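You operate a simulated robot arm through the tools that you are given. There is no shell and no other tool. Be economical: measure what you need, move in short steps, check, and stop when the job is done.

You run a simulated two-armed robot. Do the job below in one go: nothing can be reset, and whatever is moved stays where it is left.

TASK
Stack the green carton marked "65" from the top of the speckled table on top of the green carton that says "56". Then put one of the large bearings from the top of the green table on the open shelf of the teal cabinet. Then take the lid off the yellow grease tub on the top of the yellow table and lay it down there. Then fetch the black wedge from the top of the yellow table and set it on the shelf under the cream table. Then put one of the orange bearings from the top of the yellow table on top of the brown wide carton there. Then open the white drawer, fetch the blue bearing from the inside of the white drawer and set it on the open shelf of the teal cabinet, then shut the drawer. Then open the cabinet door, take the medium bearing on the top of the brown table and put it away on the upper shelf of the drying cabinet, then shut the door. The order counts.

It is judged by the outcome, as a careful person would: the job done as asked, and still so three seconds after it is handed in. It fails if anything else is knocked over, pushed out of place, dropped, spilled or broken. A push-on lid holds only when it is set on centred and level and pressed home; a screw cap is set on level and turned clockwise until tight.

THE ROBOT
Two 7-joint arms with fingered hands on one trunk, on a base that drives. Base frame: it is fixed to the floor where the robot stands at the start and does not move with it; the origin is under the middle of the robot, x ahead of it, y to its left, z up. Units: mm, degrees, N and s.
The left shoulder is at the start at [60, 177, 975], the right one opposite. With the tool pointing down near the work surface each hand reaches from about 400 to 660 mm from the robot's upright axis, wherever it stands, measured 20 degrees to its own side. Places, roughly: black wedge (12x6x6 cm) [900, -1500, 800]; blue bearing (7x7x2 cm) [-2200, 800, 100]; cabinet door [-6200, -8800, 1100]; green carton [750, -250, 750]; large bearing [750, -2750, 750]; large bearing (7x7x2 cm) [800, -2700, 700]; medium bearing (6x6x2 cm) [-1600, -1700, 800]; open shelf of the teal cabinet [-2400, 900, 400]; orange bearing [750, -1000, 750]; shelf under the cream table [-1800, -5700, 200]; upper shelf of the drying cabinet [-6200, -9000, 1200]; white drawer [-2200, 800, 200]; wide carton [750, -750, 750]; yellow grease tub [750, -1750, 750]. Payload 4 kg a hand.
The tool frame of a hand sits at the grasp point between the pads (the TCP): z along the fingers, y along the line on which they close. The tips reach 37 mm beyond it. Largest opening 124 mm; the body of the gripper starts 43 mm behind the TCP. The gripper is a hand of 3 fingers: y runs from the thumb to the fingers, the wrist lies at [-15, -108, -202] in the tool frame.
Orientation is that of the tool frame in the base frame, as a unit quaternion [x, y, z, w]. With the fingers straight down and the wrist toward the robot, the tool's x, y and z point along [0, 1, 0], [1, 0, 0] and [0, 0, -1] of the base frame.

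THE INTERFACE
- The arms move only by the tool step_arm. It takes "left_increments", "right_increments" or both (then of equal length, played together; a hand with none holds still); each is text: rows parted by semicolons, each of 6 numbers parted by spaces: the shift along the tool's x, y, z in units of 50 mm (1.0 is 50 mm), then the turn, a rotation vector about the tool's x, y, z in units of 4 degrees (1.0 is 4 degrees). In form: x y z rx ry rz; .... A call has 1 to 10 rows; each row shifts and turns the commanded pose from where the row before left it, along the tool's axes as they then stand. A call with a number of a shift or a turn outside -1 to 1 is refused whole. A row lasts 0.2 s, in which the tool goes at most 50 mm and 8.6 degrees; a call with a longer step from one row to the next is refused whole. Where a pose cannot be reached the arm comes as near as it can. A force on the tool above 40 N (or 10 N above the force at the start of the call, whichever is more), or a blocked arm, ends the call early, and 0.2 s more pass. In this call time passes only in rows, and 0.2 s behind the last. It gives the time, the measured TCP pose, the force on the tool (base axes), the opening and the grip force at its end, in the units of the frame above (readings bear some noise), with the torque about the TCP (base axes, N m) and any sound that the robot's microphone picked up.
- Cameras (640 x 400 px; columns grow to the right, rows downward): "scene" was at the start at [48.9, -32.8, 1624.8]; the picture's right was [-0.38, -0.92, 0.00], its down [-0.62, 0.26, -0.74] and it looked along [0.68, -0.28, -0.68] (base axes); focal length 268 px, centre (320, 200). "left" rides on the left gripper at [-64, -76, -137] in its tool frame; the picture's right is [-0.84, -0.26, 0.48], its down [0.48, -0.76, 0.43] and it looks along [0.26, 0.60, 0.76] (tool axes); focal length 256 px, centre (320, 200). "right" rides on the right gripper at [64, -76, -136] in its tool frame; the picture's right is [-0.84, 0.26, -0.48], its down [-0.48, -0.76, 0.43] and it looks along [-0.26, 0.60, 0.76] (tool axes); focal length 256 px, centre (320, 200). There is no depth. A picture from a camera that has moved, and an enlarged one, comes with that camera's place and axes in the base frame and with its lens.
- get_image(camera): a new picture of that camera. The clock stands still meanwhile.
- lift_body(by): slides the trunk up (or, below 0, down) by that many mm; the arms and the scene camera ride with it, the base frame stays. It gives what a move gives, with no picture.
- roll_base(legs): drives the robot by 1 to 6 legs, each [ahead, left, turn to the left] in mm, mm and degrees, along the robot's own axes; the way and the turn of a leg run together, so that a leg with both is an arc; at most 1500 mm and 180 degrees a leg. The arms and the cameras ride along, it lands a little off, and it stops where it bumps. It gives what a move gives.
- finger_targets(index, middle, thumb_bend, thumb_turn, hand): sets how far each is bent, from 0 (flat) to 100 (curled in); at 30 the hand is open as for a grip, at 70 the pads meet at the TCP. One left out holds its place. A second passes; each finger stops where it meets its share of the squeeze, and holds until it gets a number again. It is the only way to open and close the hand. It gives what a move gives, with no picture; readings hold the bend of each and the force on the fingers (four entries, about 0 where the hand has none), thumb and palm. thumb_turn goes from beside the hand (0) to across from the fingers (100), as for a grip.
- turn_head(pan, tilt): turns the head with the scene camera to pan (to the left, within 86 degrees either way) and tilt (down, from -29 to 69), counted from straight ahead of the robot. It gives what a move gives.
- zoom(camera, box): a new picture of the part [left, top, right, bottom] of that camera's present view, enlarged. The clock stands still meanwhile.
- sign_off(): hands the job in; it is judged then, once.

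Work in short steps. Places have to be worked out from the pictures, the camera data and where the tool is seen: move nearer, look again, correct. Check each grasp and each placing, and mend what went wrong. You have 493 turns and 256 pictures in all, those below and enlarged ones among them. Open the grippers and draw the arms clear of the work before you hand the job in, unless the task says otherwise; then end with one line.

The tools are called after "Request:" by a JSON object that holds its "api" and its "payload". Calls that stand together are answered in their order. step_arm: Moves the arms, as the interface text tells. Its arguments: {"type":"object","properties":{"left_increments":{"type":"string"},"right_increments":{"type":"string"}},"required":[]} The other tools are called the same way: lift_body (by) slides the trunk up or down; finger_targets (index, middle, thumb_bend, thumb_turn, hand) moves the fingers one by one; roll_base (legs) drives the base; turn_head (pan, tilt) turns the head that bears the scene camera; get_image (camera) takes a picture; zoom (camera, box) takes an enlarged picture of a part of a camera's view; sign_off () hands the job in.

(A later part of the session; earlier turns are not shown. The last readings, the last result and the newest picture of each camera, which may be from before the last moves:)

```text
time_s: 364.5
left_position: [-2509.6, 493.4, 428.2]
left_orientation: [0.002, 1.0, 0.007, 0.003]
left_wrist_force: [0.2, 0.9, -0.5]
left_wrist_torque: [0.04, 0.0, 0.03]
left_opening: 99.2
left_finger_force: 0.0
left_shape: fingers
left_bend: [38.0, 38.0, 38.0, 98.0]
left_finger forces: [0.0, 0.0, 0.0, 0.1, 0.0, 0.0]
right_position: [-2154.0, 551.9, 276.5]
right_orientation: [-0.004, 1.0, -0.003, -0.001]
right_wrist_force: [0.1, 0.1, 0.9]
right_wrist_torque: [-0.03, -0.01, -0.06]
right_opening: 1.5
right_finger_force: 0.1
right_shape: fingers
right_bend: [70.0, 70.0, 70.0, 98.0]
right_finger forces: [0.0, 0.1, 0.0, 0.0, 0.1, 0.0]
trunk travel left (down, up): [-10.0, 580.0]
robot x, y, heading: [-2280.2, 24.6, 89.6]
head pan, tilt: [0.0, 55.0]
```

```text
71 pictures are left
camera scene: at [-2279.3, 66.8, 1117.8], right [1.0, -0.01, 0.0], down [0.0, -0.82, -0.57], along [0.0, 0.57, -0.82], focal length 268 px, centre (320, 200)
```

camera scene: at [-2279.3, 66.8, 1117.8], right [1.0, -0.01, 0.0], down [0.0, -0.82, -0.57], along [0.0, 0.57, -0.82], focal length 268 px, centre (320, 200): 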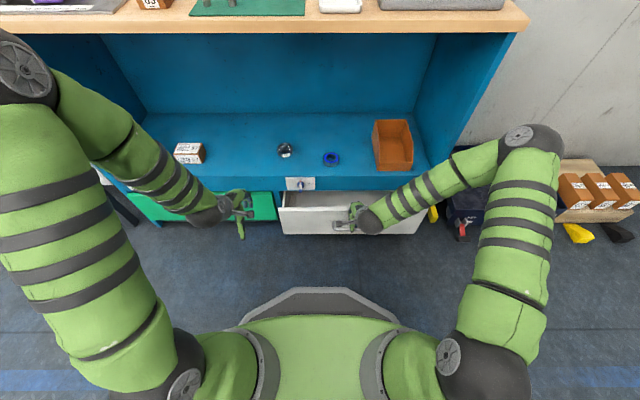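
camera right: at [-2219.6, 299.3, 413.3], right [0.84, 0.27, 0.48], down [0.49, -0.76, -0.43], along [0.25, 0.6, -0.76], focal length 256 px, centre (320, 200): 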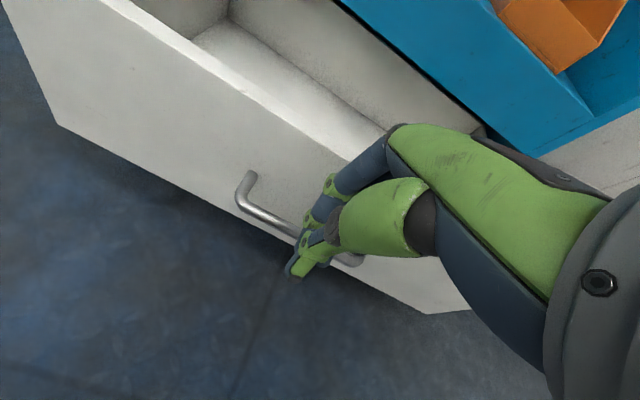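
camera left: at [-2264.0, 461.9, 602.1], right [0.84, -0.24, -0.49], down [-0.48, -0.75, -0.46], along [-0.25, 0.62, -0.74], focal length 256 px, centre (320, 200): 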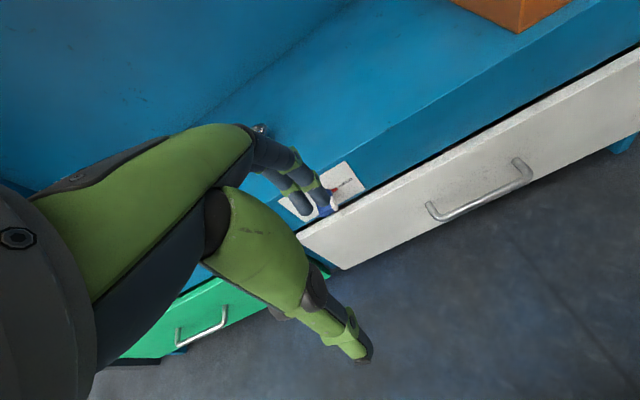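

Nearly closed. The left elbow swung outward, so I bring the left hand back to its earlier pose, then push the last ~60 mm.

Request:
{"api": "step_arm", "payload": {"left_increments": "-0.4 0.4 0.6 0 0 0;-0.4 0.2 0.6 0 0 0;-0.4 0 0.6 0 0 0"}}

Request:
{"api": "roll_base", "payload": {"legs": [[50, 0, 0]]}}

Request:
{"api": "get_image", "payload": {"camera": "scene"}}

```text
time_s: 365.3
left_position: [-2451.2, 523.2, 340.8]
left_orientation: [0.002, 1.0, 0.007, 0.004]
left_wrist_force: [-0.2, -0.5, 0.3]
left_wrist_torque: [-0.01, 0.01, -0.03]
left_opening: 99.4
left_finger_force: 0.1
left_shape: fingers
left_bend: [38.0, 38.0, 38.0, 98.0]
left_finger forces: [0.0, 0.0, 0.0, 0.0, 0.1, 0.0]
right_position: [-2154.5, 552.2, 276.7]
right_orientation: [-0.004, 1.0, -0.003, -0.002]
right_wrist_force: [-0.5, -0.2, 0.4]
right_wrist_torque: [0.0, -0.02, -0.03]
right_opening: 1.3
right_finger_force: 0.1
right_shape: fingers
right_bend: [70.0, 70.0, 70.0, 98.0]
right_finger forces: [0.1, 0.0, 0.0, 0.0, 0.0, 0.0]
trunk travel left (down, up): [-10.0, 580.0]
robot x, y, heading: [-2280.0, 24.9, 89.7]
head pan, tilt: [0.0, 55.0]
```

```text
time_s: 366.2
left_position: [-2451.9, 573.9, 340.1]
left_orientation: [0.002, 1.0, 0.007, 0.003]
left_wrist_force: [-0.1, 0.4, -0.6]
left_wrist_torque: [0.0, 0.0, -0.03]
left_opening: 99.1
left_finger_force: 0.1
left_shape: fingers
left_bend: [38.0, 38.0, 38.0, 98.0]
left_finger forces: [0.0, 0.0, 0.0, 0.0, 0.0, 0.0]
right_position: [-2153.1, 602.9, 275.7]
right_orientation: [-0.003, 1.0, -0.002, -0.002]
right_wrist_force: [0.7, 0.6, 0.1]
right_wrist_torque: [0.0, -0.02, -0.01]
right_opening: 1.4
right_finger_force: 0.0
right_shape: fingers
right_bend: [70.0, 70.0, 70.0, 98.0]
right_finger forces: [0.0, 0.0, 0.1, 0.0, 0.0, 0.1]
trunk travel left (down, up): [-10.0, 580.0]
robot x, y, heading: [-2282.6, 78.6, 89.7]
head pan, tilt: [0.0, 55.0]
```

```text
70 pictures are left
camera scene: at [-2279.0, 117.5, 1117.8], right [1.0, 0.0, 0.0], down [0.0, -0.82, -0.57], along [0.0, 0.57, -0.82], focal length 268 px, centre (320, 200)
```

scene: 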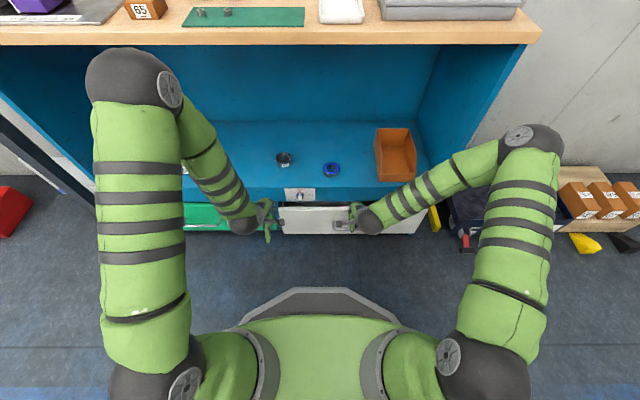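

Push the remaining bit with the arm in small steps until it stops.

Request:
{"api": "step_arm", "payload": {"right_increments": "0 0.15 0 0 0 0;0 0.15 0 0 0 0;0 0.15 0 0 0 0;0 0.15 0 0 0 0;0 0.15 0 0 0 0"}}

Request:
{"api": "zoom", "payload": {"camera": "scene", "box": [250, 130, 450, 260]}}

```text
time_s: 367.4
left_position: [-2450.9, 572.8, 341.8]
left_orientation: [0.002, 1.0, 0.008, 0.004]
left_wrist_force: [-0.8, 0.5, 0.4]
left_wrist_torque: [-0.04, -0.03, 0.02]
left_opening: 99.3
left_finger_force: 0.1
left_shape: fingers
left_bend: [38.0, 38.0, 38.0, 98.0]
left_finger forces: [0.0, 0.0, 0.1, 0.0, 0.1, 0.1]
right_position: [-2155.9, 636.8, 276.9]
right_orientation: [-0.004, 1.0, -0.003, -0.001]
right_wrist_force: [2.4, -25.7, 23.4]
right_wrist_torque: [0.96, -0.17, -0.31]
right_opening: 1.2
right_finger_force: 16.8
right_shape: fingers
right_bend: [70.0, 71.0, 70.0, 98.0]
right_finger forces: [0.0, 34.0, 0.0, 0.0, 0.0, 0.1]
trunk travel left (down, up): [-10.0, 580.0]
robot x, y, heading: [-2278.0, 76.8, 89.7]
head pan, tilt: [0.0, 55.0]
```

```text
3.08 times, centred on (350, 195) of scene
camera zoom: at [-2279.2, 115.6, 1118.2], right [1.0, -0.01, 0.0], down [0.0, -0.82, -0.57], along [0.0, 0.57, -0.82], focal length 825 px, centre (228, 215)
```

zoom: 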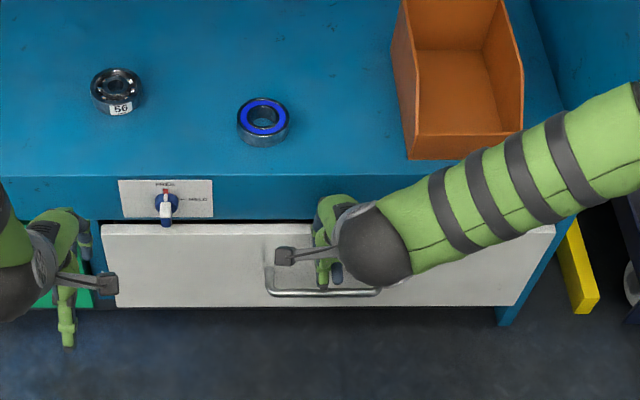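

Drawer is shut (panel aligned as originally). Withdraw the hand, back away and raise the trunk.

Request:
{"api": "step_arm", "payload": {"right_increments": "0 -0.6 0 0 0 0;0 -0.6 0 0 0 0"}}

Request:
{"api": "roll_base", "payload": {"legs": [[-500, 0, 0]]}}

Request:
{"api": "lift_body", "payload": {"by": 400}}

Request:
{"api": "lift_body", "payload": {"by": 90}}

Request:
{"api": "get_image", "payload": {"camera": "scene"}}

```text
time_s: 368.0
left_position: [-2451.3, 573.4, 341.1]
left_orientation: [0.002, 1.0, 0.007, 0.004]
left_wrist_force: [-0.1, -0.4, 0.3]
left_wrist_torque: [0.03, 0.0, 0.0]
left_opening: 99.3
left_finger_force: 0.1
left_shape: fingers
left_bend: [38.0, 38.0, 38.0, 98.0]
left_finger forces: [0.0, 0.0, 0.1, 0.0, 0.0, 0.1]
right_position: [-2154.4, 580.9, 275.4]
right_orientation: [-0.003, 1.0, -0.002, -0.001]
right_wrist_force: [-0.4, -0.6, 0.0]
right_wrist_torque: [0.02, -0.01, 0.01]
right_opening: 1.1
right_finger_force: 0.0
right_shape: fingers
right_bend: [70.0, 70.0, 70.0, 98.0]
right_finger forces: [0.1, 0.1, 0.1, 0.0, 0.0, 0.0]
trunk travel left (down, up): [-10.0, 580.0]
robot x, y, heading: [-2277.2, 75.3, 89.5]
head pan, tilt: [0.0, 55.0]
```

```text
time_s: 370.9
left_position: [-2452.8, 80.5, 340.4]
left_orientation: [0.001, 1.0, 0.007, 0.003]
left_wrist_force: [0.7, 0.3, 0.5]
left_wrist_torque: [0.02, 0.0, 0.03]
left_opening: 99.3
left_finger_force: 0.0
left_shape: fingers
left_bend: [38.0, 38.0, 38.0, 98.0]
left_finger forces: [0.0, 0.0, 0.1, 0.0, 0.0, 0.0]
right_position: [-2155.9, 86.1, 275.4]
right_orientation: [-0.005, 1.0, -0.002, 0.0]
right_wrist_force: [-0.6, -0.2, 0.4]
right_wrist_torque: [-0.02, 0.03, -0.01]
right_opening: 0.9
right_finger_force: 0.1
right_shape: fingers
right_bend: [70.0, 70.0, 70.0, 98.0]
right_finger forces: [0.0, 0.0, 0.1, 0.0, 0.0, 0.0]
trunk travel left (down, up): [-10.0, 580.0]
robot x, y, heading: [-2286.2, -421.4, 89.8]
head pan, tilt: [0.0, 55.0]
```

```text
time_s: 374.7
left_position: [-2453.1, 80.6, 740.4]
left_orientation: [0.002, 1.0, 0.007, 0.003]
left_wrist_force: [0.3, 0.5, -1.4]
left_wrist_torque: [0.01, -0.01, 0.03]
left_opening: 99.3
left_finger_force: 0.1
left_shape: fingers
left_bend: [38.0, 38.0, 38.0, 98.0]
left_finger forces: [0.0, 0.0, 0.0, 0.1, 0.1, 0.1]
right_position: [-2155.6, 87.1, 675.2]
right_orientation: [-0.004, 1.0, -0.002, 0.0]
right_wrist_force: [-0.6, -0.3, 0.3]
right_wrist_torque: [0.02, 0.0, 0.02]
right_opening: 1.4
right_finger_force: 0.1
right_shape: fingers
right_bend: [70.0, 70.0, 70.0, 98.0]
right_finger forces: [0.0, 0.0, 0.0, 0.0, 0.1, 0.0]
trunk travel left (down, up): [-410.0, 180.0]
robot x, y, heading: [-2285.9, -416.0, 89.7]
head pan, tilt: [0.0, 55.0]
```

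```text
time_s: 376.0
left_position: [-2454.2, 80.9, 830.1]
left_orientation: [0.002, 1.0, 0.008, 0.003]
left_wrist_force: [-0.5, -0.5, 0.5]
left_wrist_torque: [0.05, 0.03, 0.0]
left_opening: 99.2
left_finger_force: 0.1
left_shape: fingers
left_bend: [38.0, 38.0, 38.0, 98.0]
left_finger forces: [0.1, 0.0, 0.0, 0.1, 0.1, 0.1]
right_position: [-2157.6, 87.2, 765.9]
right_orientation: [-0.004, 1.0, -0.002, -0.001]
right_wrist_force: [1.0, 0.1, -0.2]
right_wrist_torque: [-0.03, 0.01, 0.03]
right_opening: 1.6
right_finger_force: 0.1
right_shape: fingers
right_bend: [70.0, 70.0, 70.0, 98.0]
right_finger forces: [0.0, 0.0, 0.1, 0.0, 0.0, 0.0]
trunk travel left (down, up): [-500.0, 90.0]
robot x, y, heading: [-2279.7, -415.2, 89.9]
head pan, tilt: [0.0, 55.0]
```

```text
68 pictures are left
camera scene: at [-2281.1, -375.4, 1607.7], right [1.0, 0.0, 0.0], down [0.0, -0.82, -0.57], along [0.0, 0.57, -0.82], focal length 268 px, centre (320, 200)
```

scene: 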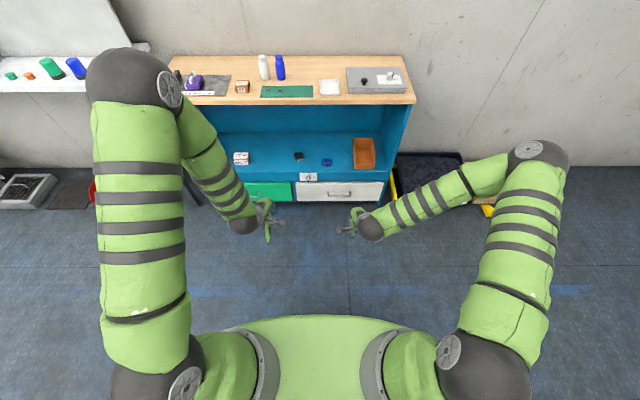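

Raise both hands for travel and drive to the main aisle facing −y.

Request:
{"api": "step_arm", "payload": {"left_increments": "0 0 -0.9 0 0 0;0 0 -0.9 0 0 0;0 0 -0.9 0 0 0;0 0 -0.9 0 0 0;0 0 -0.9 0 0 0", "right_increments": "0 0 -0.95 0 0 0;0 0 -0.95 0 0 0;0 0 -0.95 0 0 0;0 0 -0.95 0 0 0;0 0 -0.95 0 0 0"}}

Request:
{"api": "roll_base", "payload": {"legs": [[0, -1000, 0], [0, -680, 0], [0, 0, -180], [1200, 0, 0]]}}

Request:
{"api": "turn_head", "payload": {"pan": -65, "tilt": 30}}

Request:
{"api": "get_image", "payload": {"camera": "scene"}}

```text
time_s: 377.2
left_position: [-2457.1, 77.8, 1053.6]
left_orientation: [0.0, 1.0, 0.005, 0.006]
left_wrist_force: [3.9, -1.1, 1.9]
left_wrist_torque: [0.07, 0.31, 0.03]
left_opening: 99.2
left_finger_force: 0.1
left_shape: fingers
left_bend: [38.0, 38.0, 38.0, 98.0]
left_finger forces: [0.0, 0.1, 0.1, 0.0, 0.0, 0.0]
right_position: [-2157.2, 87.8, 1005.1]
right_orientation: [-0.004, 1.0, -0.002, -0.001]
right_wrist_force: [-0.3, 0.6, 0.0]
right_wrist_torque: [0.0, 0.0, 0.01]
right_opening: 1.4
right_finger_force: 0.1
right_shape: fingers
right_bend: [70.0, 70.0, 70.0, 98.0]
right_finger forces: [0.1, 0.1, 0.0, 0.0, 0.1, 0.0]
trunk travel left (down, up): [-500.0, 90.0]
robot x, y, heading: [-2282.6, -415.7, 89.9]
head pan, tilt: [0.0, 55.0]
```

```text
time_s: 398.7
left_position: [-416.3, -2122.3, 1055.1]
left_orientation: [1.0, 0.002, -0.003, 0.007]
left_wrist_force: [-0.2, 0.0, 0.5]
left_wrist_torque: [-0.03, -0.01, 0.0]
left_opening: 99.4
left_finger_force: 0.0
left_shape: fingers
left_bend: [38.0, 38.0, 38.0, 98.0]
left_finger forces: [0.0, 0.0, 0.1, 0.0, 0.0, 0.1]
right_position: [-717.2, -2135.6, 1004.4]
right_orientation: [1.0, 0.008, 0.001, -0.003]
right_wrist_force: [0.3, 0.3, -0.3]
right_wrist_torque: [0.01, 0.02, 0.03]
right_opening: 1.2
right_finger_force: 0.1
right_shape: fingers
right_bend: [70.0, 70.0, 70.0, 98.0]
right_finger forces: [0.0, 0.0, 0.1, 0.0, 0.0, 0.0]
trunk travel left (down, up): [-500.0, 90.0]
robot x, y, heading: [-594.4, -1629.0, -89.8]
head pan, tilt: [0.0, 55.0]
```

```text
time_s: 400.1
left_position: [-417.7, -2121.9, 1054.2]
left_orientation: [1.0, 0.002, -0.004, 0.007]
left_wrist_force: [0.5, -0.7, 0.5]
left_wrist_torque: [-0.01, 0.01, -0.01]
left_opening: 99.2
left_finger_force: 0.0
left_shape: fingers
left_bend: [38.0, 38.0, 38.0, 98.0]
left_finger forces: [0.0, 0.0, 0.0, 0.0, 0.0, 0.1]
right_position: [-717.4, -2136.1, 1005.1]
right_orientation: [1.0, 0.007, 0.0, -0.003]
right_wrist_force: [0.0, 0.3, -0.3]
right_wrist_torque: [0.02, 0.03, 0.01]
right_opening: 1.4
right_finger_force: 0.2
right_shape: fingers
right_bend: [70.0, 70.0, 70.0, 98.0]
right_finger forces: [0.1, 0.0, 0.1, 0.1, 0.0, 0.0]
trunk travel left (down, up): [-500.0, 90.0]
robot x, y, heading: [-595.4, -1626.8, -89.9]
head pan, tilt: [-65.0, 30.0]
```

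```text
67 pictures are left
camera scene: at [-673.2, -1637.4, 1643.8], right [-0.42, 0.91, 0.0], down [0.45, 0.21, -0.87], along [-0.78, -0.37, -0.5], focal length 268 px, centre (320, 200)
```

scene: 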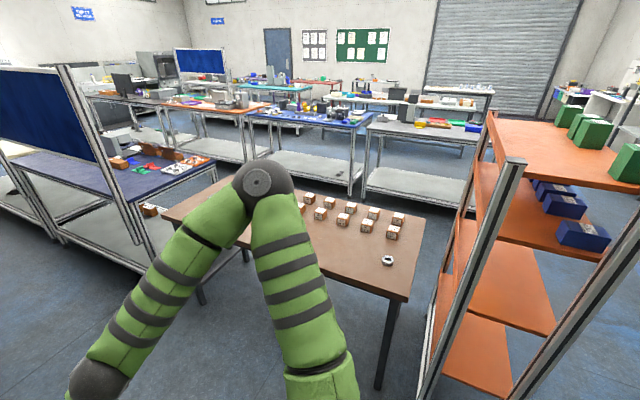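

The medium bearing lies alone near the brown table's edge, ≈(-1673,-1749). First the door: drive down the aisle to y≈-7500 and look for the drying cabinet.

Request:
{"api": "roll_base", "payload": {"legs": [[1450, 0, 0], [1450, 0, 0], [1450, 0, 0], [1400, 0, 0], [0, 0, -45]]}}

Request:
{"api": "turn_head", "payload": {"pan": 0, "tilt": 12}}

Request:
{"api": "get_image", "payload": {"camera": "scene"}}

```text
time_s: 425.9
left_position: [-284.6, -7599.8, 1054.6]
left_orientation: [0.999, 0.031, -0.003, 0.006]
left_wrist_force: [-0.1, 0.1, -0.1]
left_wrist_torque: [0.0, -0.02, -0.01]
left_opening: 99.3
left_finger_force: 0.1
left_shape: fingers
left_bend: [38.0, 38.0, 38.0, 98.0]
left_finger forces: [0.1, 0.1, 0.1, 0.1, 0.0, 0.1]
right_position: [-583.6, -7630.3, 1002.9]
right_orientation: [0.999, 0.036, 0.001, -0.002]
right_wrist_force: [-0.3, 0.5, 0.3]
right_wrist_torque: [0.02, -0.02, -0.02]
right_opening: 1.4
right_finger_force: 0.0
right_shape: fingers
right_bend: [70.0, 70.0, 70.0, 98.0]
right_finger forces: [0.1, 0.0, 0.0, 0.0, 0.1, 0.1]
trunk travel left (down, up): [-500.0, 90.0]
robot x, y, heading: [-491.3, -7115.4, -86.5]
head pan, tilt: [-65.0, 30.0]
stopped in leg 4: the robot was blocked; the commanded pose is now the measured one
```

```text
time_s: 427.2
left_position: [-283.8, -7600.3, 1055.3]
left_orientation: [0.999, 0.031, -0.004, 0.006]
left_wrist_force: [0.4, 1.0, 0.5]
left_wrist_torque: [-0.01, 0.02, 0.01]
left_opening: 99.5
left_finger_force: 0.2
left_shape: fingers
left_bend: [38.0, 38.0, 38.0, 98.0]
left_finger forces: [0.1, 0.1, 0.1, 0.0, 0.0, 0.1]
right_position: [-581.5, -7631.0, 1003.7]
right_orientation: [0.999, 0.036, 0.001, -0.003]
right_wrist_force: [-0.6, -0.3, -0.3]
right_wrist_torque: [-0.02, -0.03, 0.01]
right_opening: 1.3
right_finger_force: 0.1
right_shape: fingers
right_bend: [70.0, 70.0, 70.0, 98.0]
right_finger forces: [0.0, 0.1, 0.0, 0.1, 0.0, 0.1]
trunk travel left (down, up): [-500.0, 90.0]
robot x, y, heading: [-484.3, -7117.3, -86.7]
head pan, tilt: [0.0, 12.0]
```

```text
66 pictures are left
camera scene: at [-483.2, -7181.4, 1672.9], right [-1.0, -0.06, 0.0], down [-0.01, 0.21, -0.98], along [0.06, -0.98, -0.21], focal length 268 px, centre (320, 200)
```

scene: 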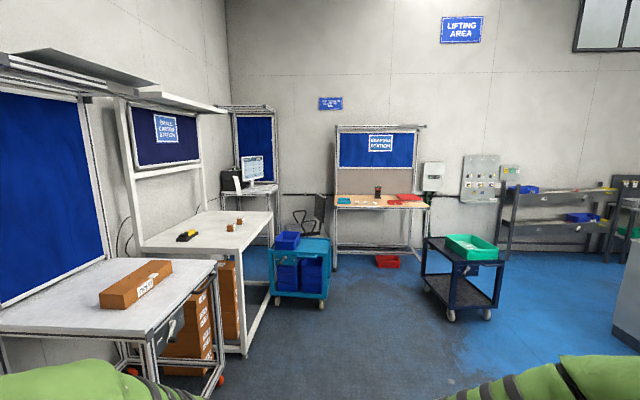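

The base was blocked at y≈-7115 by something near; look down around to see what.

Request:
{"api": "turn_head", "payload": {"pan": 40, "tilt": 60}}

Request:
{"api": "get_image", "payload": {"camera": "scene"}}

```text
time_s: 428.4
left_position: [-282.1, -7600.6, 1054.8]
left_orientation: [0.999, 0.032, -0.005, 0.005]
left_wrist_force: [-0.6, 0.7, 0.2]
left_wrist_torque: [0.02, 0.01, 0.02]
left_opening: 99.6
left_finger_force: 0.0
left_shape: fingers
left_bend: [38.0, 38.0, 38.0, 98.0]
left_finger forces: [0.1, 0.0, 0.0, 0.1, 0.0, 0.1]
right_position: [-581.8, -7630.6, 1004.8]
right_orientation: [0.999, 0.036, 0.001, -0.003]
right_wrist_force: [0.6, -1.0, -0.8]
right_wrist_torque: [0.02, 0.03, 0.0]
right_opening: 1.4
right_finger_force: 0.0
right_shape: fingers
right_bend: [70.0, 70.0, 70.0, 98.0]
right_finger forces: [0.0, 0.0, 0.0, 0.1, 0.1, 0.1]
trunk travel left (down, up): [-500.0, 90.0]
robot x, y, heading: [-490.7, -7116.1, -86.6]
head pan, tilt: [40.0, 60.0]
```

```text
65 pictures are left
camera scene: at [-442.8, -7136.8, 1601.8], right [-0.73, -0.69, 0.0], down [-0.59, 0.63, -0.5], along [0.34, -0.36, -0.87], focal length 268 px, centre (320, 200)
```

scene: 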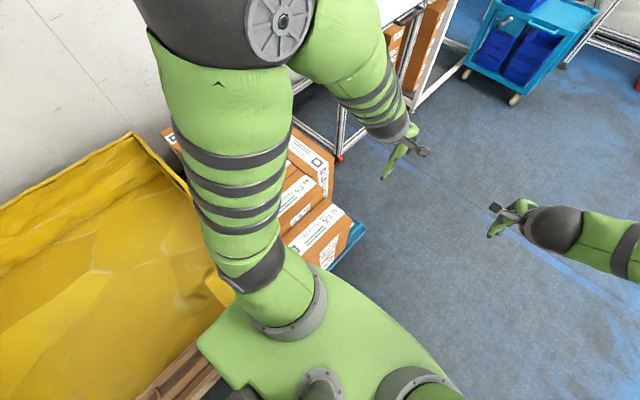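

I touched the carton pallet on the left side. Move directly away to the right (−x) and check it.

Request:
{"api": "roll_base", "payload": {"legs": [[0, -350, 0]]}}

Request:
{"api": "get_image", "payload": {"camera": "scene"}}

```text
time_s: 430.6
left_position: [-628.3, -7621.5, 1054.2]
left_orientation: [0.999, 0.034, -0.004, 0.007]
left_wrist_force: [-0.2, 0.5, -0.6]
left_wrist_torque: [0.0, 0.02, 0.0]
left_opening: 99.5
left_finger_force: 0.1
left_shape: fingers
left_bend: [38.0, 38.0, 38.0, 98.0]
left_finger forces: [0.2, 0.1, 0.0, 0.1, 0.1, 0.0]
right_position: [-926.7, -7651.4, 1004.3]
right_orientation: [0.999, 0.038, 0.002, -0.003]
right_wrist_force: [-0.2, -0.1, -0.5]
right_wrist_torque: [0.01, -0.02, 0.0]
right_opening: 1.4
right_finger_force: 0.2
right_shape: fingers
right_bend: [70.0, 70.0, 70.0, 98.0]
right_finger forces: [0.0, 0.0, 0.0, 0.0, 0.0, 0.0]
trunk travel left (down, up): [-500.0, 90.0]
robot x, y, heading: [-835.6, -7136.0, -86.6]
head pan, tilt: [40.0, 60.0]
```

```text
64 pictures are left
camera scene: at [-789.3, -7157.6, 1601.8], right [-0.72, -0.69, 0.0], down [-0.6, 0.63, -0.5], along [0.34, -0.36, -0.87], focal length 268 px, centre (320, 200)
```

scene: 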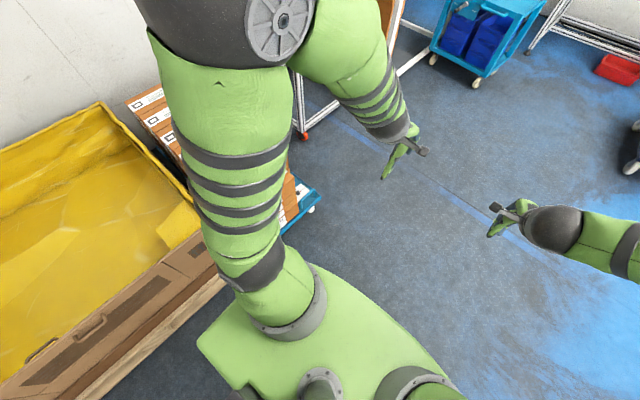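

Cartons still stand. Now turn to look toward −x/−y for the drying cabinet.

Request:
{"api": "turn_head", "payload": {"pan": -70, "tilt": 12}}

Request:
{"api": "get_image", "payload": {"camera": "scene"}}

```text
time_s: 432.5
left_position: [-628.1, -7620.9, 1053.7]
left_orientation: [0.999, 0.033, -0.004, 0.006]
left_wrist_force: [-0.5, -0.6, -0.4]
left_wrist_torque: [-0.01, 0.01, 0.02]
left_opening: 99.5
left_finger_force: 0.0
left_shape: fingers
left_bend: [38.0, 38.0, 38.0, 98.0]
left_finger forces: [0.1, 0.0, 0.1, 0.0, 0.0, 0.0]
right_position: [-925.2, -7651.7, 1003.8]
right_orientation: [0.999, 0.038, 0.001, -0.002]
right_wrist_force: [-0.5, -0.9, 0.6]
right_wrist_torque: [0.01, -0.03, -0.02]
right_opening: 1.1
right_finger_force: 0.0
right_shape: fingers
right_bend: [70.0, 70.0, 70.0, 98.0]
right_finger forces: [0.0, 0.0, 0.0, 0.0, 0.0, 0.0]
trunk travel left (down, up): [-500.0, 90.0]
robot x, y, heading: [-834.1, -7137.1, -86.3]
head pan, tilt: [-70.0, 12.0]
```

```text
63 pictures are left
camera scene: at [-919.7, -7146.5, 1672.9], right [-0.4, 0.92, 0.0], down [0.19, 0.08, -0.98], along [-0.9, -0.39, -0.21], focal length 268 px, centre (320, 200)
```

scene: 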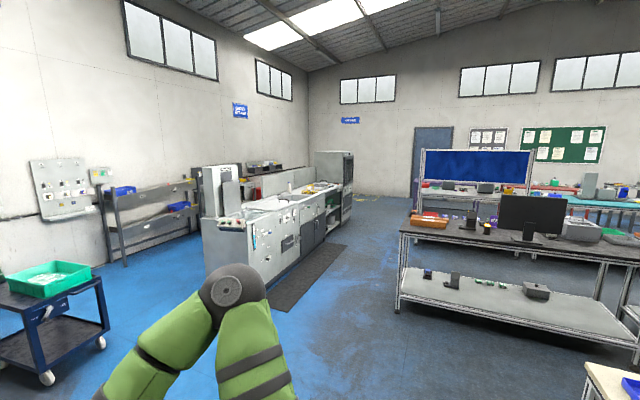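

The drying cabinet is the tall unit at the far end of the grey line, facing +y. Drive along y≈-7850 toward x≈-5400.

Request:
{"api": "roll_base", "payload": {"legs": [[700, 0, 0], [0, 0, -93.7], [1400, 0, 0], [1400, 0, 0], [1400, 0, 0]]}}

Request:
{"api": "turn_head", "payload": {"pan": 30, "tilt": 20}}

Request:
{"api": "get_image", "payload": {"camera": "scene"}}

```text
time_s: 460.0
left_position: [-5460.3, -8031.1, 1054.4]
left_orientation: [-0.705, 0.709, 0.007, -0.001]
left_wrist_force: [0.3, -0.5, 0.2]
left_wrist_torque: [0.0, -0.01, -0.04]
left_opening: 99.6
left_finger_force: 0.1
left_shape: fingers
left_bend: [38.0, 38.0, 38.0, 98.0]
left_finger forces: [0.0, 0.0, 0.0, 0.0, 0.0, 0.0]
right_position: [-5470.4, -7731.4, 1004.7]
right_orientation: [0.708, -0.706, 0.003, 0.0]
right_wrist_force: [-0.3, 1.4, 0.6]
right_wrist_torque: [0.01, -0.02, -0.02]
right_opening: 1.4
right_finger_force: 0.1
right_shape: fingers
right_bend: [70.0, 70.0, 70.0, 98.0]
right_finger forces: [0.1, 0.0, 0.0, 0.0, 0.0, 0.1]
trunk travel left (down, up): [-500.0, 90.0]
robot x, y, heading: [-4961.3, -7859.3, 179.4]
head pan, tilt: [-70.0, 12.0]
```

```text
time_s: 461.7
left_position: [-5460.7, -8031.1, 1053.6]
left_orientation: [-0.705, 0.709, 0.008, -0.001]
left_wrist_force: [-0.5, 0.1, -1.1]
left_wrist_torque: [0.01, -0.01, 0.0]
left_opening: 99.3
left_finger_force: 0.1
left_shape: fingers
left_bend: [38.0, 38.0, 38.0, 98.0]
left_finger forces: [0.0, 0.0, 0.0, 0.0, 0.0, 0.1]
right_position: [-5468.9, -7731.6, 1004.1]
right_orientation: [0.708, -0.706, 0.002, -0.002]
right_wrist_force: [0.9, 0.0, 0.2]
right_wrist_torque: [0.0, 0.02, -0.01]
right_opening: 1.5
right_finger_force: 0.1
right_shape: fingers
right_bend: [70.0, 70.0, 70.0, 98.0]
right_finger forces: [0.0, 0.1, 0.0, 0.0, 0.1, 0.1]
trunk travel left (down, up): [-500.0, 90.0]
robot x, y, heading: [-4964.9, -7859.4, 179.6]
head pan, tilt: [30.0, 20.0]
```

```text
62 pictures are left
camera scene: at [-5013.3, -7906.7, 1659.9], right [-0.49, 0.87, 0.0], down [0.3, 0.17, -0.94], along [-0.82, -0.46, -0.34], focal length 268 px, centre (320, 200)
```

scene: 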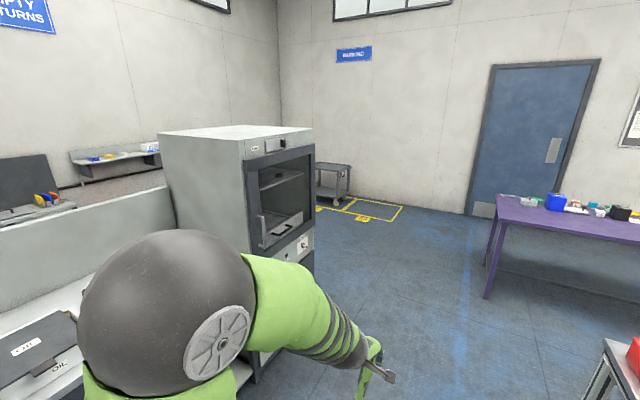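

Request:
{"api": "zoom", "payload": {"camera": "scene", "box": [220, 115, 340, 275]}}

```text
2.50 times, centred on (280, 195) of scene
camera zoom: at [-5013.3, -7906.7, 1659.9], right [-0.49, 0.87, 0.0], down [0.3, 0.17, -0.94], along [-0.82, -0.46, -0.34], focal length 670 px, centre (420, 212)
```

zoom: 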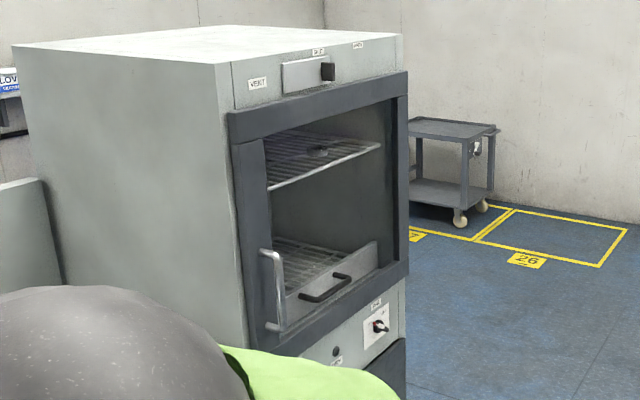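

The door has a vertical handle on its left (+x) side, hinged on the right; there are extra knobs to read. Drive in front of it, facing −y.

Request:
{"api": "roll_base", "payload": {"legs": [[1150, 0, 0], [0, 0, 90]]}}

Request:
{"api": "turn_head", "payload": {"pan": 0, "tilt": 35}}

Request:
{"api": "get_image", "payload": {"camera": "scene"}}

```text
time_s: 471.4
left_position: [-5933.1, -8349.5, 1054.5]
left_orientation: [1.0, -0.001, -0.004, 0.006]
left_wrist_force: [-0.6, -0.1, 0.1]
left_wrist_torque: [0.0, 0.01, 0.0]
left_opening: 99.4
left_finger_force: 0.0
left_shape: fingers
left_bend: [38.0, 38.0, 38.0, 98.0]
left_finger forces: [0.1, 0.0, 0.0, 0.1, 0.1, 0.0]
right_position: [-6232.8, -8362.0, 1004.3]
right_orientation: [1.0, 0.004, 0.001, -0.003]
right_wrist_force: [0.9, 0.1, -0.8]
right_wrist_torque: [0.0, -0.02, 0.02]
right_opening: 1.0
right_finger_force: 0.0
right_shape: fingers
right_bend: [70.0, 70.0, 70.0, 98.0]
right_finger forces: [0.1, 0.0, 0.0, 0.0, 0.0, 0.0]
trunk travel left (down, up): [-500.0, 90.0]
robot x, y, heading: [-6105.1, -7855.2, -90.2]
head pan, tilt: [30.0, 20.0]
```

```text
time_s: 472.3
left_position: [-5933.0, -8350.9, 1053.5]
left_orientation: [1.0, 0.0, -0.005, 0.006]
left_wrist_force: [0.0, -0.7, 0.1]
left_wrist_torque: [0.05, -0.01, 0.02]
left_opening: 99.5
left_finger_force: 0.0
left_shape: fingers
left_bend: [38.0, 38.0, 38.0, 98.0]
left_finger forces: [0.0, 0.0, 0.0, 0.0, 0.1, 0.0]
right_position: [-6232.6, -8360.4, 1004.9]
right_orientation: [1.0, 0.002, 0.001, -0.003]
right_wrist_force: [0.5, 0.1, 0.3]
right_wrist_torque: [0.05, -0.01, 0.01]
right_opening: 1.4
right_finger_force: 0.1
right_shape: fingers
right_bend: [70.0, 70.0, 70.0, 98.0]
right_finger forces: [0.1, 0.1, 0.0, 0.1, 0.0, 0.0]
trunk travel left (down, up): [-500.0, 90.0]
robot x, y, heading: [-6106.9, -7857.0, -90.4]
head pan, tilt: [0.0, 35.0]
```

```text
60 pictures are left
camera scene: at [-6103.9, -7914.0, 1636.1], right [-1.0, 0.01, 0.0], down [0.0, 0.57, -0.82], along [0.0, -0.82, -0.57], focal length 268 px, centre (320, 200)
```

scene: 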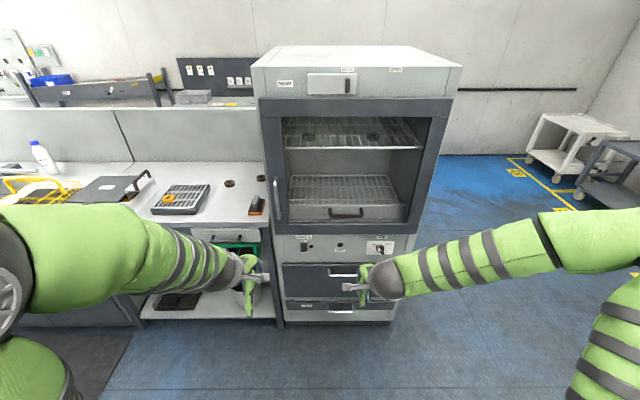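

Request:
{"api": "zoom", "payload": {"camera": "scene", "box": [240, 55, 470, 270]}}

```text
1.86 times, centred on (355, 162) of scene
camera zoom: at [-6103.9, -7914.0, 1636.1], right [-1.0, 0.01, 0.0], down [0.0, 0.57, -0.82], along [0.0, -0.82, -0.57], focal length 499 px, centre (255, 270)
```

zoom: 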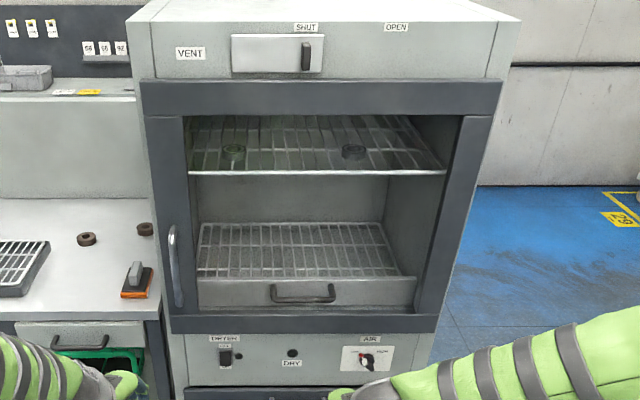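

The door is plain: vertical bar handle ≈(-5933,-8772, z 940–1140), hinge at x≈-6498. I'll stand left of it and use the right hand pointing forward. First rotate the right hand (120° about (−1,−1,−1)) in free space.

Request:
{"api": "step_arm", "payload": {"right_increments": "0 0 0 -0.96 -0.96 -0.96;0 0 0 -0.96 -0.96 -0.96;0 0 0 -0.96 -0.96 -0.96;0 0 0 -0.96 -0.96 -0.96;0 0 0 -0.96 -0.96 -0.96;0 0 0 -0.96 -0.96 -0.96;0 0 0 -0.96 -0.96 -0.96;0 0 0 -0.96 -0.96 -0.96;0 0 0 -0.96 -0.96 -0.96"}}

Request:
{"api": "get_image", "payload": {"camera": "scene"}}

```text
time_s: 474.3
left_position: [-5932.9, -8348.9, 1053.5]
left_orientation: [1.0, -0.001, -0.004, 0.007]
left_wrist_force: [0.6, -0.3, -0.1]
left_wrist_torque: [0.05, 0.04, 0.0]
left_opening: 99.2
left_finger_force: 0.1
left_shape: fingers
left_bend: [38.0, 38.0, 38.0, 98.0]
left_finger forces: [0.0, 0.0, 0.0, 0.0, 0.1, 0.1]
right_position: [-6219.8, -8390.1, 1003.5]
right_orientation: [0.867, 0.292, -0.286, 0.286]
right_wrist_force: [0.5, 0.9, 0.6]
right_wrist_torque: [0.0, 0.01, 0.0]
right_opening: 1.1
right_finger_force: 0.1
right_shape: fingers
right_bend: [70.0, 70.0, 70.0, 98.0]
right_finger forces: [0.0, 0.0, 0.0, 0.0, 0.0, 0.0]
right hand out of reach, approached as far as the arm can: row 6, 7, 8, 9
trunk travel left (down, up): [-500.0, 90.0]
robot x, y, heading: [-6106.7, -7856.2, -90.5]
head pan, tilt: [0.0, 35.0]
```

```text
58 pictures are left
camera scene: at [-6104.0, -7914.1, 1636.1], right [-1.0, 0.01, 0.0], down [0.0, 0.57, -0.82], along [-0.01, -0.82, -0.57], focal length 268 px, centre (320, 200)
```

scene: 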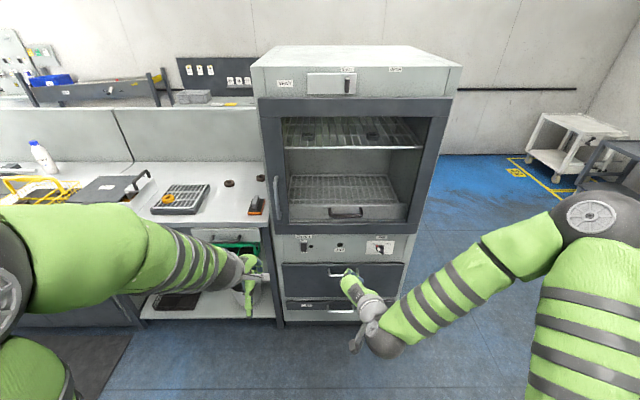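

Half-way; extend forward 135 mm to relieve the arm and complete the rotation.

Request:
{"api": "step_arm", "payload": {"right_increments": "-0.3 0.6 0.6 0 0 0;-0.3 0.6 0.6 0 0 0;-0.3 0.6 0.6 0 0 0;0 0 0 -0.96 -0.96 -0.96;0 0 0 -0.96 -0.96 -0.96;0 0 0 -0.96 -0.96 -0.96;0 0 0 -0.96 -0.96 -0.96;0 0 0 -0.96 -0.96 -0.96;0 0 0 -0.96 -0.96 -0.96;0 0 0 -0.96 -0.96 -0.96"}}

Request:
{"api": "step_arm", "payload": {"right_increments": "0 0 0 -0.96 -0.96 -0.96;0 0 0 -0.96 -0.96 -0.96"}}

Request:
{"api": "finger_targets", "payload": {"hand": "right", "index": 48, "middle": 48, "thumb_bend": 48}}

Request:
{"api": "get_image", "payload": {"camera": "scene"}}

```text
time_s: 476.5
left_position: [-5931.4, -8350.7, 1053.6]
left_orientation: [1.0, -0.001, -0.004, 0.006]
left_wrist_force: [0.3, -0.1, 0.0]
left_wrist_torque: [0.02, 0.02, 0.0]
left_opening: 99.6
left_finger_force: 0.1
left_shape: fingers
left_bend: [38.0, 38.0, 38.0, 98.0]
left_finger forces: [0.0, 0.1, 0.0, 0.0, 0.1, 0.1]
right_position: [-6220.2, -8519.3, 991.4]
right_orientation: [0.854, 0.326, -0.29, 0.284]
right_wrist_force: [0.4, 1.2, -0.2]
right_wrist_torque: [-0.03, 0.0, -0.01]
right_opening: 1.2
right_finger_force: 0.1
right_shape: fingers
right_bend: [70.0, 70.0, 70.0, 98.0]
right_finger forces: [0.0, 0.0, 0.0, 0.0, 0.0, 0.0]
right hand out of reach, approached as far as the arm can: row 4, 5, 6, 7, 8, 9, 10
trunk travel left (down, up): [-500.0, 90.0]
robot x, y, heading: [-6106.7, -7859.6, -90.1]
head pan, tilt: [0.0, 35.0]
```

```text
time_s: 477.1
left_position: [-5929.7, -8350.5, 1053.7]
left_orientation: [1.0, -0.001, -0.006, 0.007]
left_wrist_force: [0.0, -0.2, 0.1]
left_wrist_torque: [-0.02, 0.04, -0.03]
left_opening: 99.4
left_finger_force: 0.1
left_shape: fingers
left_bend: [38.0, 38.0, 38.0, 98.0]
left_finger forces: [0.0, 0.1, 0.0, 0.1, 0.1, 0.0]
right_position: [-6206.6, -8512.8, 979.5]
right_orientation: [0.828, 0.374, -0.298, 0.293]
right_wrist_force: [-0.2, 0.2, 0.3]
right_wrist_torque: [0.04, 0.03, -0.03]
right_opening: 1.0
right_finger_force: 0.0
right_shape: fingers
right_bend: [70.0, 70.0, 70.0, 98.0]
right_finger forces: [0.0, 0.1, 0.0, 0.0, 0.0, 0.1]
right hand out of reach, approached as far as the arm can: row 1, 2
trunk travel left (down, up): [-500.0, 90.0]
robot x, y, heading: [-6106.5, -7854.3, -90.3]
head pan, tilt: [0.0, 35.0]
```

```text
time_s: 478.1
left_position: [-5931.8, -8350.5, 1054.4]
left_orientation: [1.0, -0.001, -0.004, 0.005]
left_wrist_force: [0.3, 0.0, 0.4]
left_wrist_torque: [-0.03, 0.0, -0.02]
left_opening: 99.4
left_finger_force: 0.2
left_shape: fingers
left_bend: [38.0, 38.0, 38.0, 98.0]
left_finger forces: [0.0, 0.0, 0.0, 0.0, 0.0, 0.0]
right_position: [-6208.0, -8513.1, 978.5]
right_orientation: [0.828, 0.374, -0.297, 0.292]
right_wrist_force: [-0.5, 0.3, -0.4]
right_wrist_torque: [0.02, -0.01, 0.04]
right_opening: 68.3
right_finger_force: 0.1
right_shape: fingers
right_bend: [48.0, 48.0, 48.0, 98.0]
right_finger forces: [0.0, 0.1, 0.0, 0.0, 0.1, 0.0]
trunk travel left (down, up): [-500.0, 90.0]
robot x, y, heading: [-6110.0, -7856.7, -90.5]
head pan, tilt: [0.0, 35.0]
```

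```text
57 pictures are left
camera scene: at [-6104.1, -7914.0, 1636.0], right [-1.0, 0.01, 0.0], down [0.0, 0.57, -0.82], along [-0.01, -0.82, -0.57], focal length 268 px, centre (320, 200)
```

scene: 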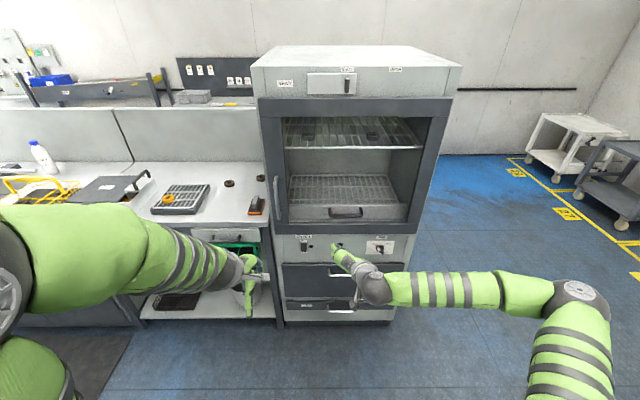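

The right arm can't roll that way; the left arm suits it (thumb right, fingers left), and the handle is right in front of the left shoulder. Rotate the left hand instead.

Request:
{"api": "step_arm", "payload": {"left_increments": "0 0 0 -0.96 -0.96 -0.96;0 0 0 -0.96 -0.96 -0.96;0 0 0 -0.96 -0.96 -0.96;0 0 0 -0.96 -0.96 -0.96;0 0 0 -0.96 -0.96 -0.96;0 0 0 -0.96 -0.96 -0.96;0 0 0 -0.96 -0.96 -0.96;0 0 0 -0.96 -0.96 -0.96;0 0 0 -0.96 -0.96 -0.96"}}

Request:
{"api": "step_arm", "payload": {"left_increments": "-0.25 0.5 0.5 0 0 0;-0.25 0.5 0.5 0 0 0;-0.25 0.5 0.5 0 0 0;0 0 0 -0.96 -0.96 -0.96;0 0 0 -0.96 -0.96 -0.96;0 0 0 -0.96 -0.96 -0.96;0 0 0 -0.96 -0.96 -0.96;0 0 0 -0.96 -0.96 -0.96;0 0 0 -0.96 -0.96 -0.96;0 0 0 -0.96 -0.96 -0.96"}}

Request:
{"api": "get_image", "payload": {"camera": "scene"}}

```text
time_s: 480.1
left_position: [-5943.1, -8418.6, 1066.9]
left_orientation: [0.863, 0.288, -0.295, 0.292]
left_wrist_force: [0.4, 0.4, 0.8]
left_wrist_torque: [0.01, 0.02, -0.02]
left_opening: 99.4
left_finger_force: 0.1
left_shape: fingers
left_bend: [38.0, 38.0, 38.0, 98.0]
left_finger forces: [0.0, 0.0, 0.1, 0.0, 0.1, 0.0]
left hand out of reach, approached as far as the arm can: row 4, 5, 6, 7, 8, 9
right_position: [-6208.8, -8513.1, 978.3]
right_orientation: [0.828, 0.375, -0.297, 0.292]
right_wrist_force: [0.2, -0.4, 0.3]
right_wrist_torque: [-0.03, 0.02, 0.0]
right_opening: 68.0
right_finger_force: 0.0
right_shape: fingers
right_bend: [48.0, 48.0, 48.0, 98.0]
right_finger forces: [0.1, 0.0, 0.2, 0.1, 0.0, 0.0]
trunk travel left (down, up): [-500.0, 90.0]
robot x, y, heading: [-6102.5, -7855.6, -90.5]
head pan, tilt: [0.0, 35.0]
```

```text
time_s: 482.3
left_position: [-5944.4, -8529.5, 1068.6]
left_orientation: [0.594, 0.461, -0.467, 0.465]
left_wrist_force: [0.5, 0.7, -0.4]
left_wrist_torque: [0.02, -0.02, 0.0]
left_opening: 99.3
left_finger_force: 0.0
left_shape: fingers
left_bend: [38.0, 38.0, 38.0, 98.0]
left_finger forces: [0.0, 0.1, 0.0, 0.1, 0.1, 0.0]
right_position: [-6208.4, -8513.3, 978.3]
right_orientation: [0.828, 0.375, -0.296, 0.292]
right_wrist_force: [0.2, -1.5, 0.6]
right_wrist_torque: [-0.03, 0.01, -0.02]
right_opening: 68.1
right_finger_force: 0.0
right_shape: fingers
right_bend: [48.0, 48.0, 48.0, 98.0]
right_finger forces: [0.0, 0.0, 0.0, 0.0, 0.0, 0.0]
trunk travel left (down, up): [-500.0, 90.0]
robot x, y, heading: [-6105.0, -7853.1, -90.3]
head pan, tilt: [0.0, 35.0]
```

```text
56 pictures are left
camera scene: at [-6104.2, -7914.3, 1636.0], right [-1.0, 0.01, 0.0], down [0.0, 0.57, -0.82], along [-0.01, -0.82, -0.57], focal length 268 px, centre (320, 200)
```

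scene: 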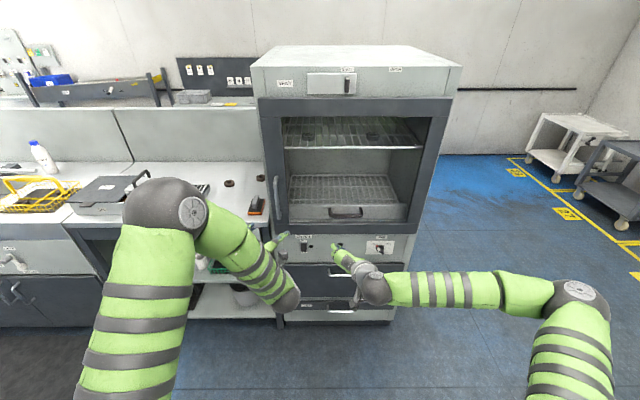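

The left hand now points forward. Finish the rotation, drive 130 ahead and check the handle with the left camera.

Request:
{"api": "step_arm", "payload": {"left_increments": "0 0 0 -0.96 -0.96 -0.96;0 0 0 -0.96 -0.96 -0.96"}}

Request:
{"api": "finger_targets", "payload": {"hand": "left", "index": 48, "middle": 48, "thumb_bend": 48}}

Request:
{"api": "roll_base", "payload": {"legs": [[120, 0, 0]]}}

Request:
{"api": "get_image", "payload": {"camera": "left"}}

Request:
{"api": "get_image", "payload": {"camera": "scene"}}

```text
time_s: 482.9
left_position: [-5943.2, -8531.3, 1068.7]
left_orientation: [-0.496, -0.498, 0.506, -0.5]
left_wrist_force: [-0.8, 0.8, -1.2]
left_wrist_torque: [0.0, -0.05, -0.01]
left_opening: 99.4
left_finger_force: 0.0
left_shape: fingers
left_bend: [38.0, 38.0, 38.0, 98.0]
left_finger forces: [0.0, 0.1, 0.0, 0.0, 0.1, 0.1]
right_position: [-6206.8, -8512.3, 977.1]
right_orientation: [0.829, 0.375, -0.296, 0.292]
right_wrist_force: [0.6, -0.3, 0.0]
right_wrist_torque: [0.02, -0.01, -0.02]
right_opening: 68.0
right_finger_force: 0.0
right_shape: fingers
right_bend: [48.0, 48.0, 48.0, 98.0]
right_finger forces: [0.0, 0.0, 0.1, 0.0, 0.0, 0.0]
trunk travel left (down, up): [-500.0, 90.0]
robot x, y, heading: [-6106.0, -7855.0, -90.5]
head pan, tilt: [0.0, 35.0]
```

```text
time_s: 483.9
left_position: [-5943.8, -8531.4, 1069.8]
left_orientation: [-0.497, -0.497, 0.506, -0.5]
left_wrist_force: [-0.9, -0.8, 0.4]
left_wrist_torque: [-0.03, 0.02, 0.01]
left_opening: 68.6
left_finger_force: 0.1
left_shape: fingers
left_bend: [48.0, 48.0, 48.0, 98.0]
left_finger forces: [0.0, 0.0, 0.0, 0.1, 0.1, 0.0]
right_position: [-6208.6, -8512.8, 977.5]
right_orientation: [0.829, 0.373, -0.298, 0.292]
right_wrist_force: [-0.8, -0.1, -0.7]
right_wrist_torque: [0.01, 0.02, -0.02]
right_opening: 68.2
right_finger_force: 0.0
right_shape: fingers
right_bend: [48.0, 48.0, 48.0, 98.0]
right_finger forces: [0.1, 0.0, 0.0, 0.0, 0.0, 0.0]
trunk travel left (down, up): [-500.0, 90.0]
robot x, y, heading: [-6105.1, -7851.1, -90.3]
head pan, tilt: [0.0, 35.0]
```

```text
time_s: 485.1
left_position: [-5942.7, -8650.6, 1067.9]
left_orientation: [-0.497, -0.498, 0.505, -0.5]
left_wrist_force: [0.5, -0.7, -0.1]
left_wrist_torque: [0.0, 0.02, -0.02]
left_opening: 68.9
left_finger_force: 0.0
left_shape: fingers
left_bend: [48.0, 48.0, 48.0, 98.0]
left_finger forces: [0.0, 0.1, 0.1, 0.2, 0.0, 0.0]
right_position: [-6207.0, -8633.9, 977.2]
right_orientation: [0.829, 0.374, -0.297, 0.292]
right_wrist_force: [0.6, -0.6, 0.1]
right_wrist_torque: [-0.02, -0.02, -0.01]
right_opening: 68.0
right_finger_force: 0.0
right_shape: fingers
right_bend: [48.0, 48.0, 48.0, 98.0]
right_finger forces: [0.0, 0.1, 0.0, 0.0, 0.0, 0.0]
trunk travel left (down, up): [-500.0, 90.0]
robot x, y, heading: [-6102.8, -7976.0, -90.3]
head pan, tilt: [0.0, 35.0]
```

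```text
55 pictures are left
camera left: at [-6018.3, -8514.3, 1131.5], right [-0.25, -0.47, 0.84], down [-0.76, -0.44, -0.48], along [0.59, -0.76, -0.25], focal length 256 px, centre (320, 200)
```

left: 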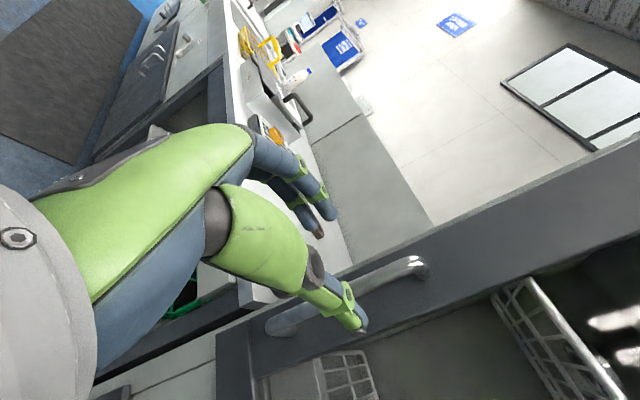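

```text
54 pictures are left
camera scene: at [-6104.6, -8035.1, 1635.9], right [-1.0, 0.0, 0.0], down [0.0, 0.57, -0.82], along [0.0, -0.82, -0.57], focal length 268 px, centre (320, 200)
```

scene: 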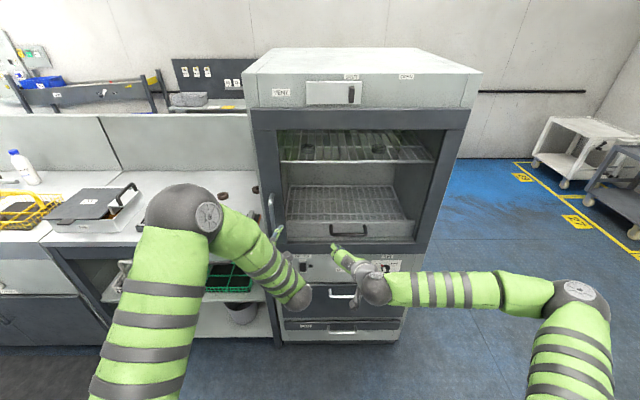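

Handle ≈(-5936,-8780). Shift 7 mm and advance 60 mm, then re-look.

Request:
{"api": "step_arm", "payload": {"left_increments": "0 0.14 0.6 0 0 0;0 0 0.6 0 0 0"}}

Request:
{"api": "get_image", "payload": {"camera": "left"}}

Request:
{"api": "zoom", "payload": {"camera": "scene", "box": [220, 160, 330, 280]}}

```text
time_s: 485.7
left_position: [-5935.1, -8709.7, 1070.0]
left_orientation: [-0.497, -0.499, 0.504, -0.5]
left_wrist_force: [-0.1, -0.5, 0.3]
left_wrist_torque: [-0.01, 0.05, 0.02]
left_opening: 68.7
left_finger_force: 0.0
left_shape: fingers
left_bend: [48.0, 48.0, 48.0, 98.0]
left_finger forces: [0.0, 0.0, 0.0, 0.0, 0.0, 0.1]
right_position: [-6206.4, -8631.8, 977.4]
right_orientation: [0.828, 0.375, -0.297, 0.292]
right_wrist_force: [-0.1, 0.1, 0.5]
right_wrist_torque: [0.01, -0.03, 0.0]
right_opening: 68.1
right_finger_force: 0.1
right_shape: fingers
right_bend: [48.0, 48.0, 48.0, 98.0]
right_finger forces: [0.1, 0.1, 0.0, 0.0, 0.0, 0.0]
trunk travel left (down, up): [-500.0, 90.0]
robot x, y, heading: [-6106.3, -7973.4, -90.3]
head pan, tilt: [0.0, 35.0]
```

```text
53 pictures are left
camera left: at [-6010.8, -8573.4, 1132.8], right [-0.25, -0.47, 0.84], down [-0.76, -0.44, -0.48], along [0.59, -0.77, -0.25], focal length 256 px, centre (320, 200)
```

left: 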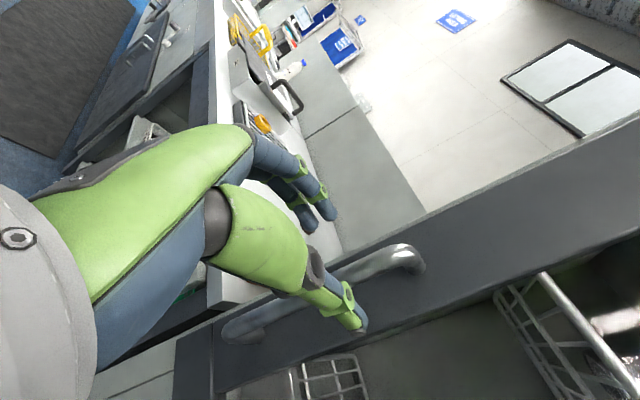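

```text
3.33 times, centred on (275, 220) of scene
camera zoom: at [-6104.6, -8033.7, 1636.0], right [-1.0, 0.0, 0.0], down [0.0, 0.57, -0.82], along [0.0, -0.82, -0.57], focal length 894 px, centre (470, 133)
```

zoom: 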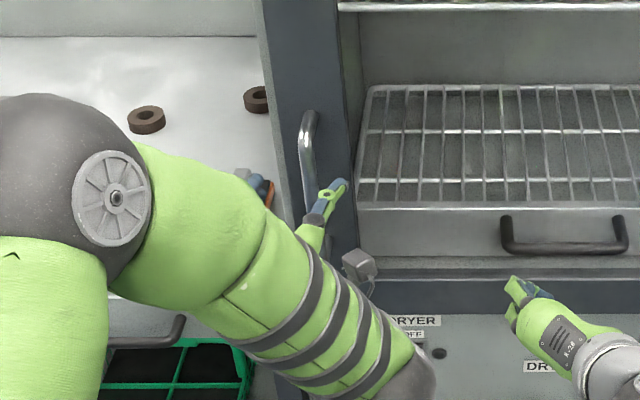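

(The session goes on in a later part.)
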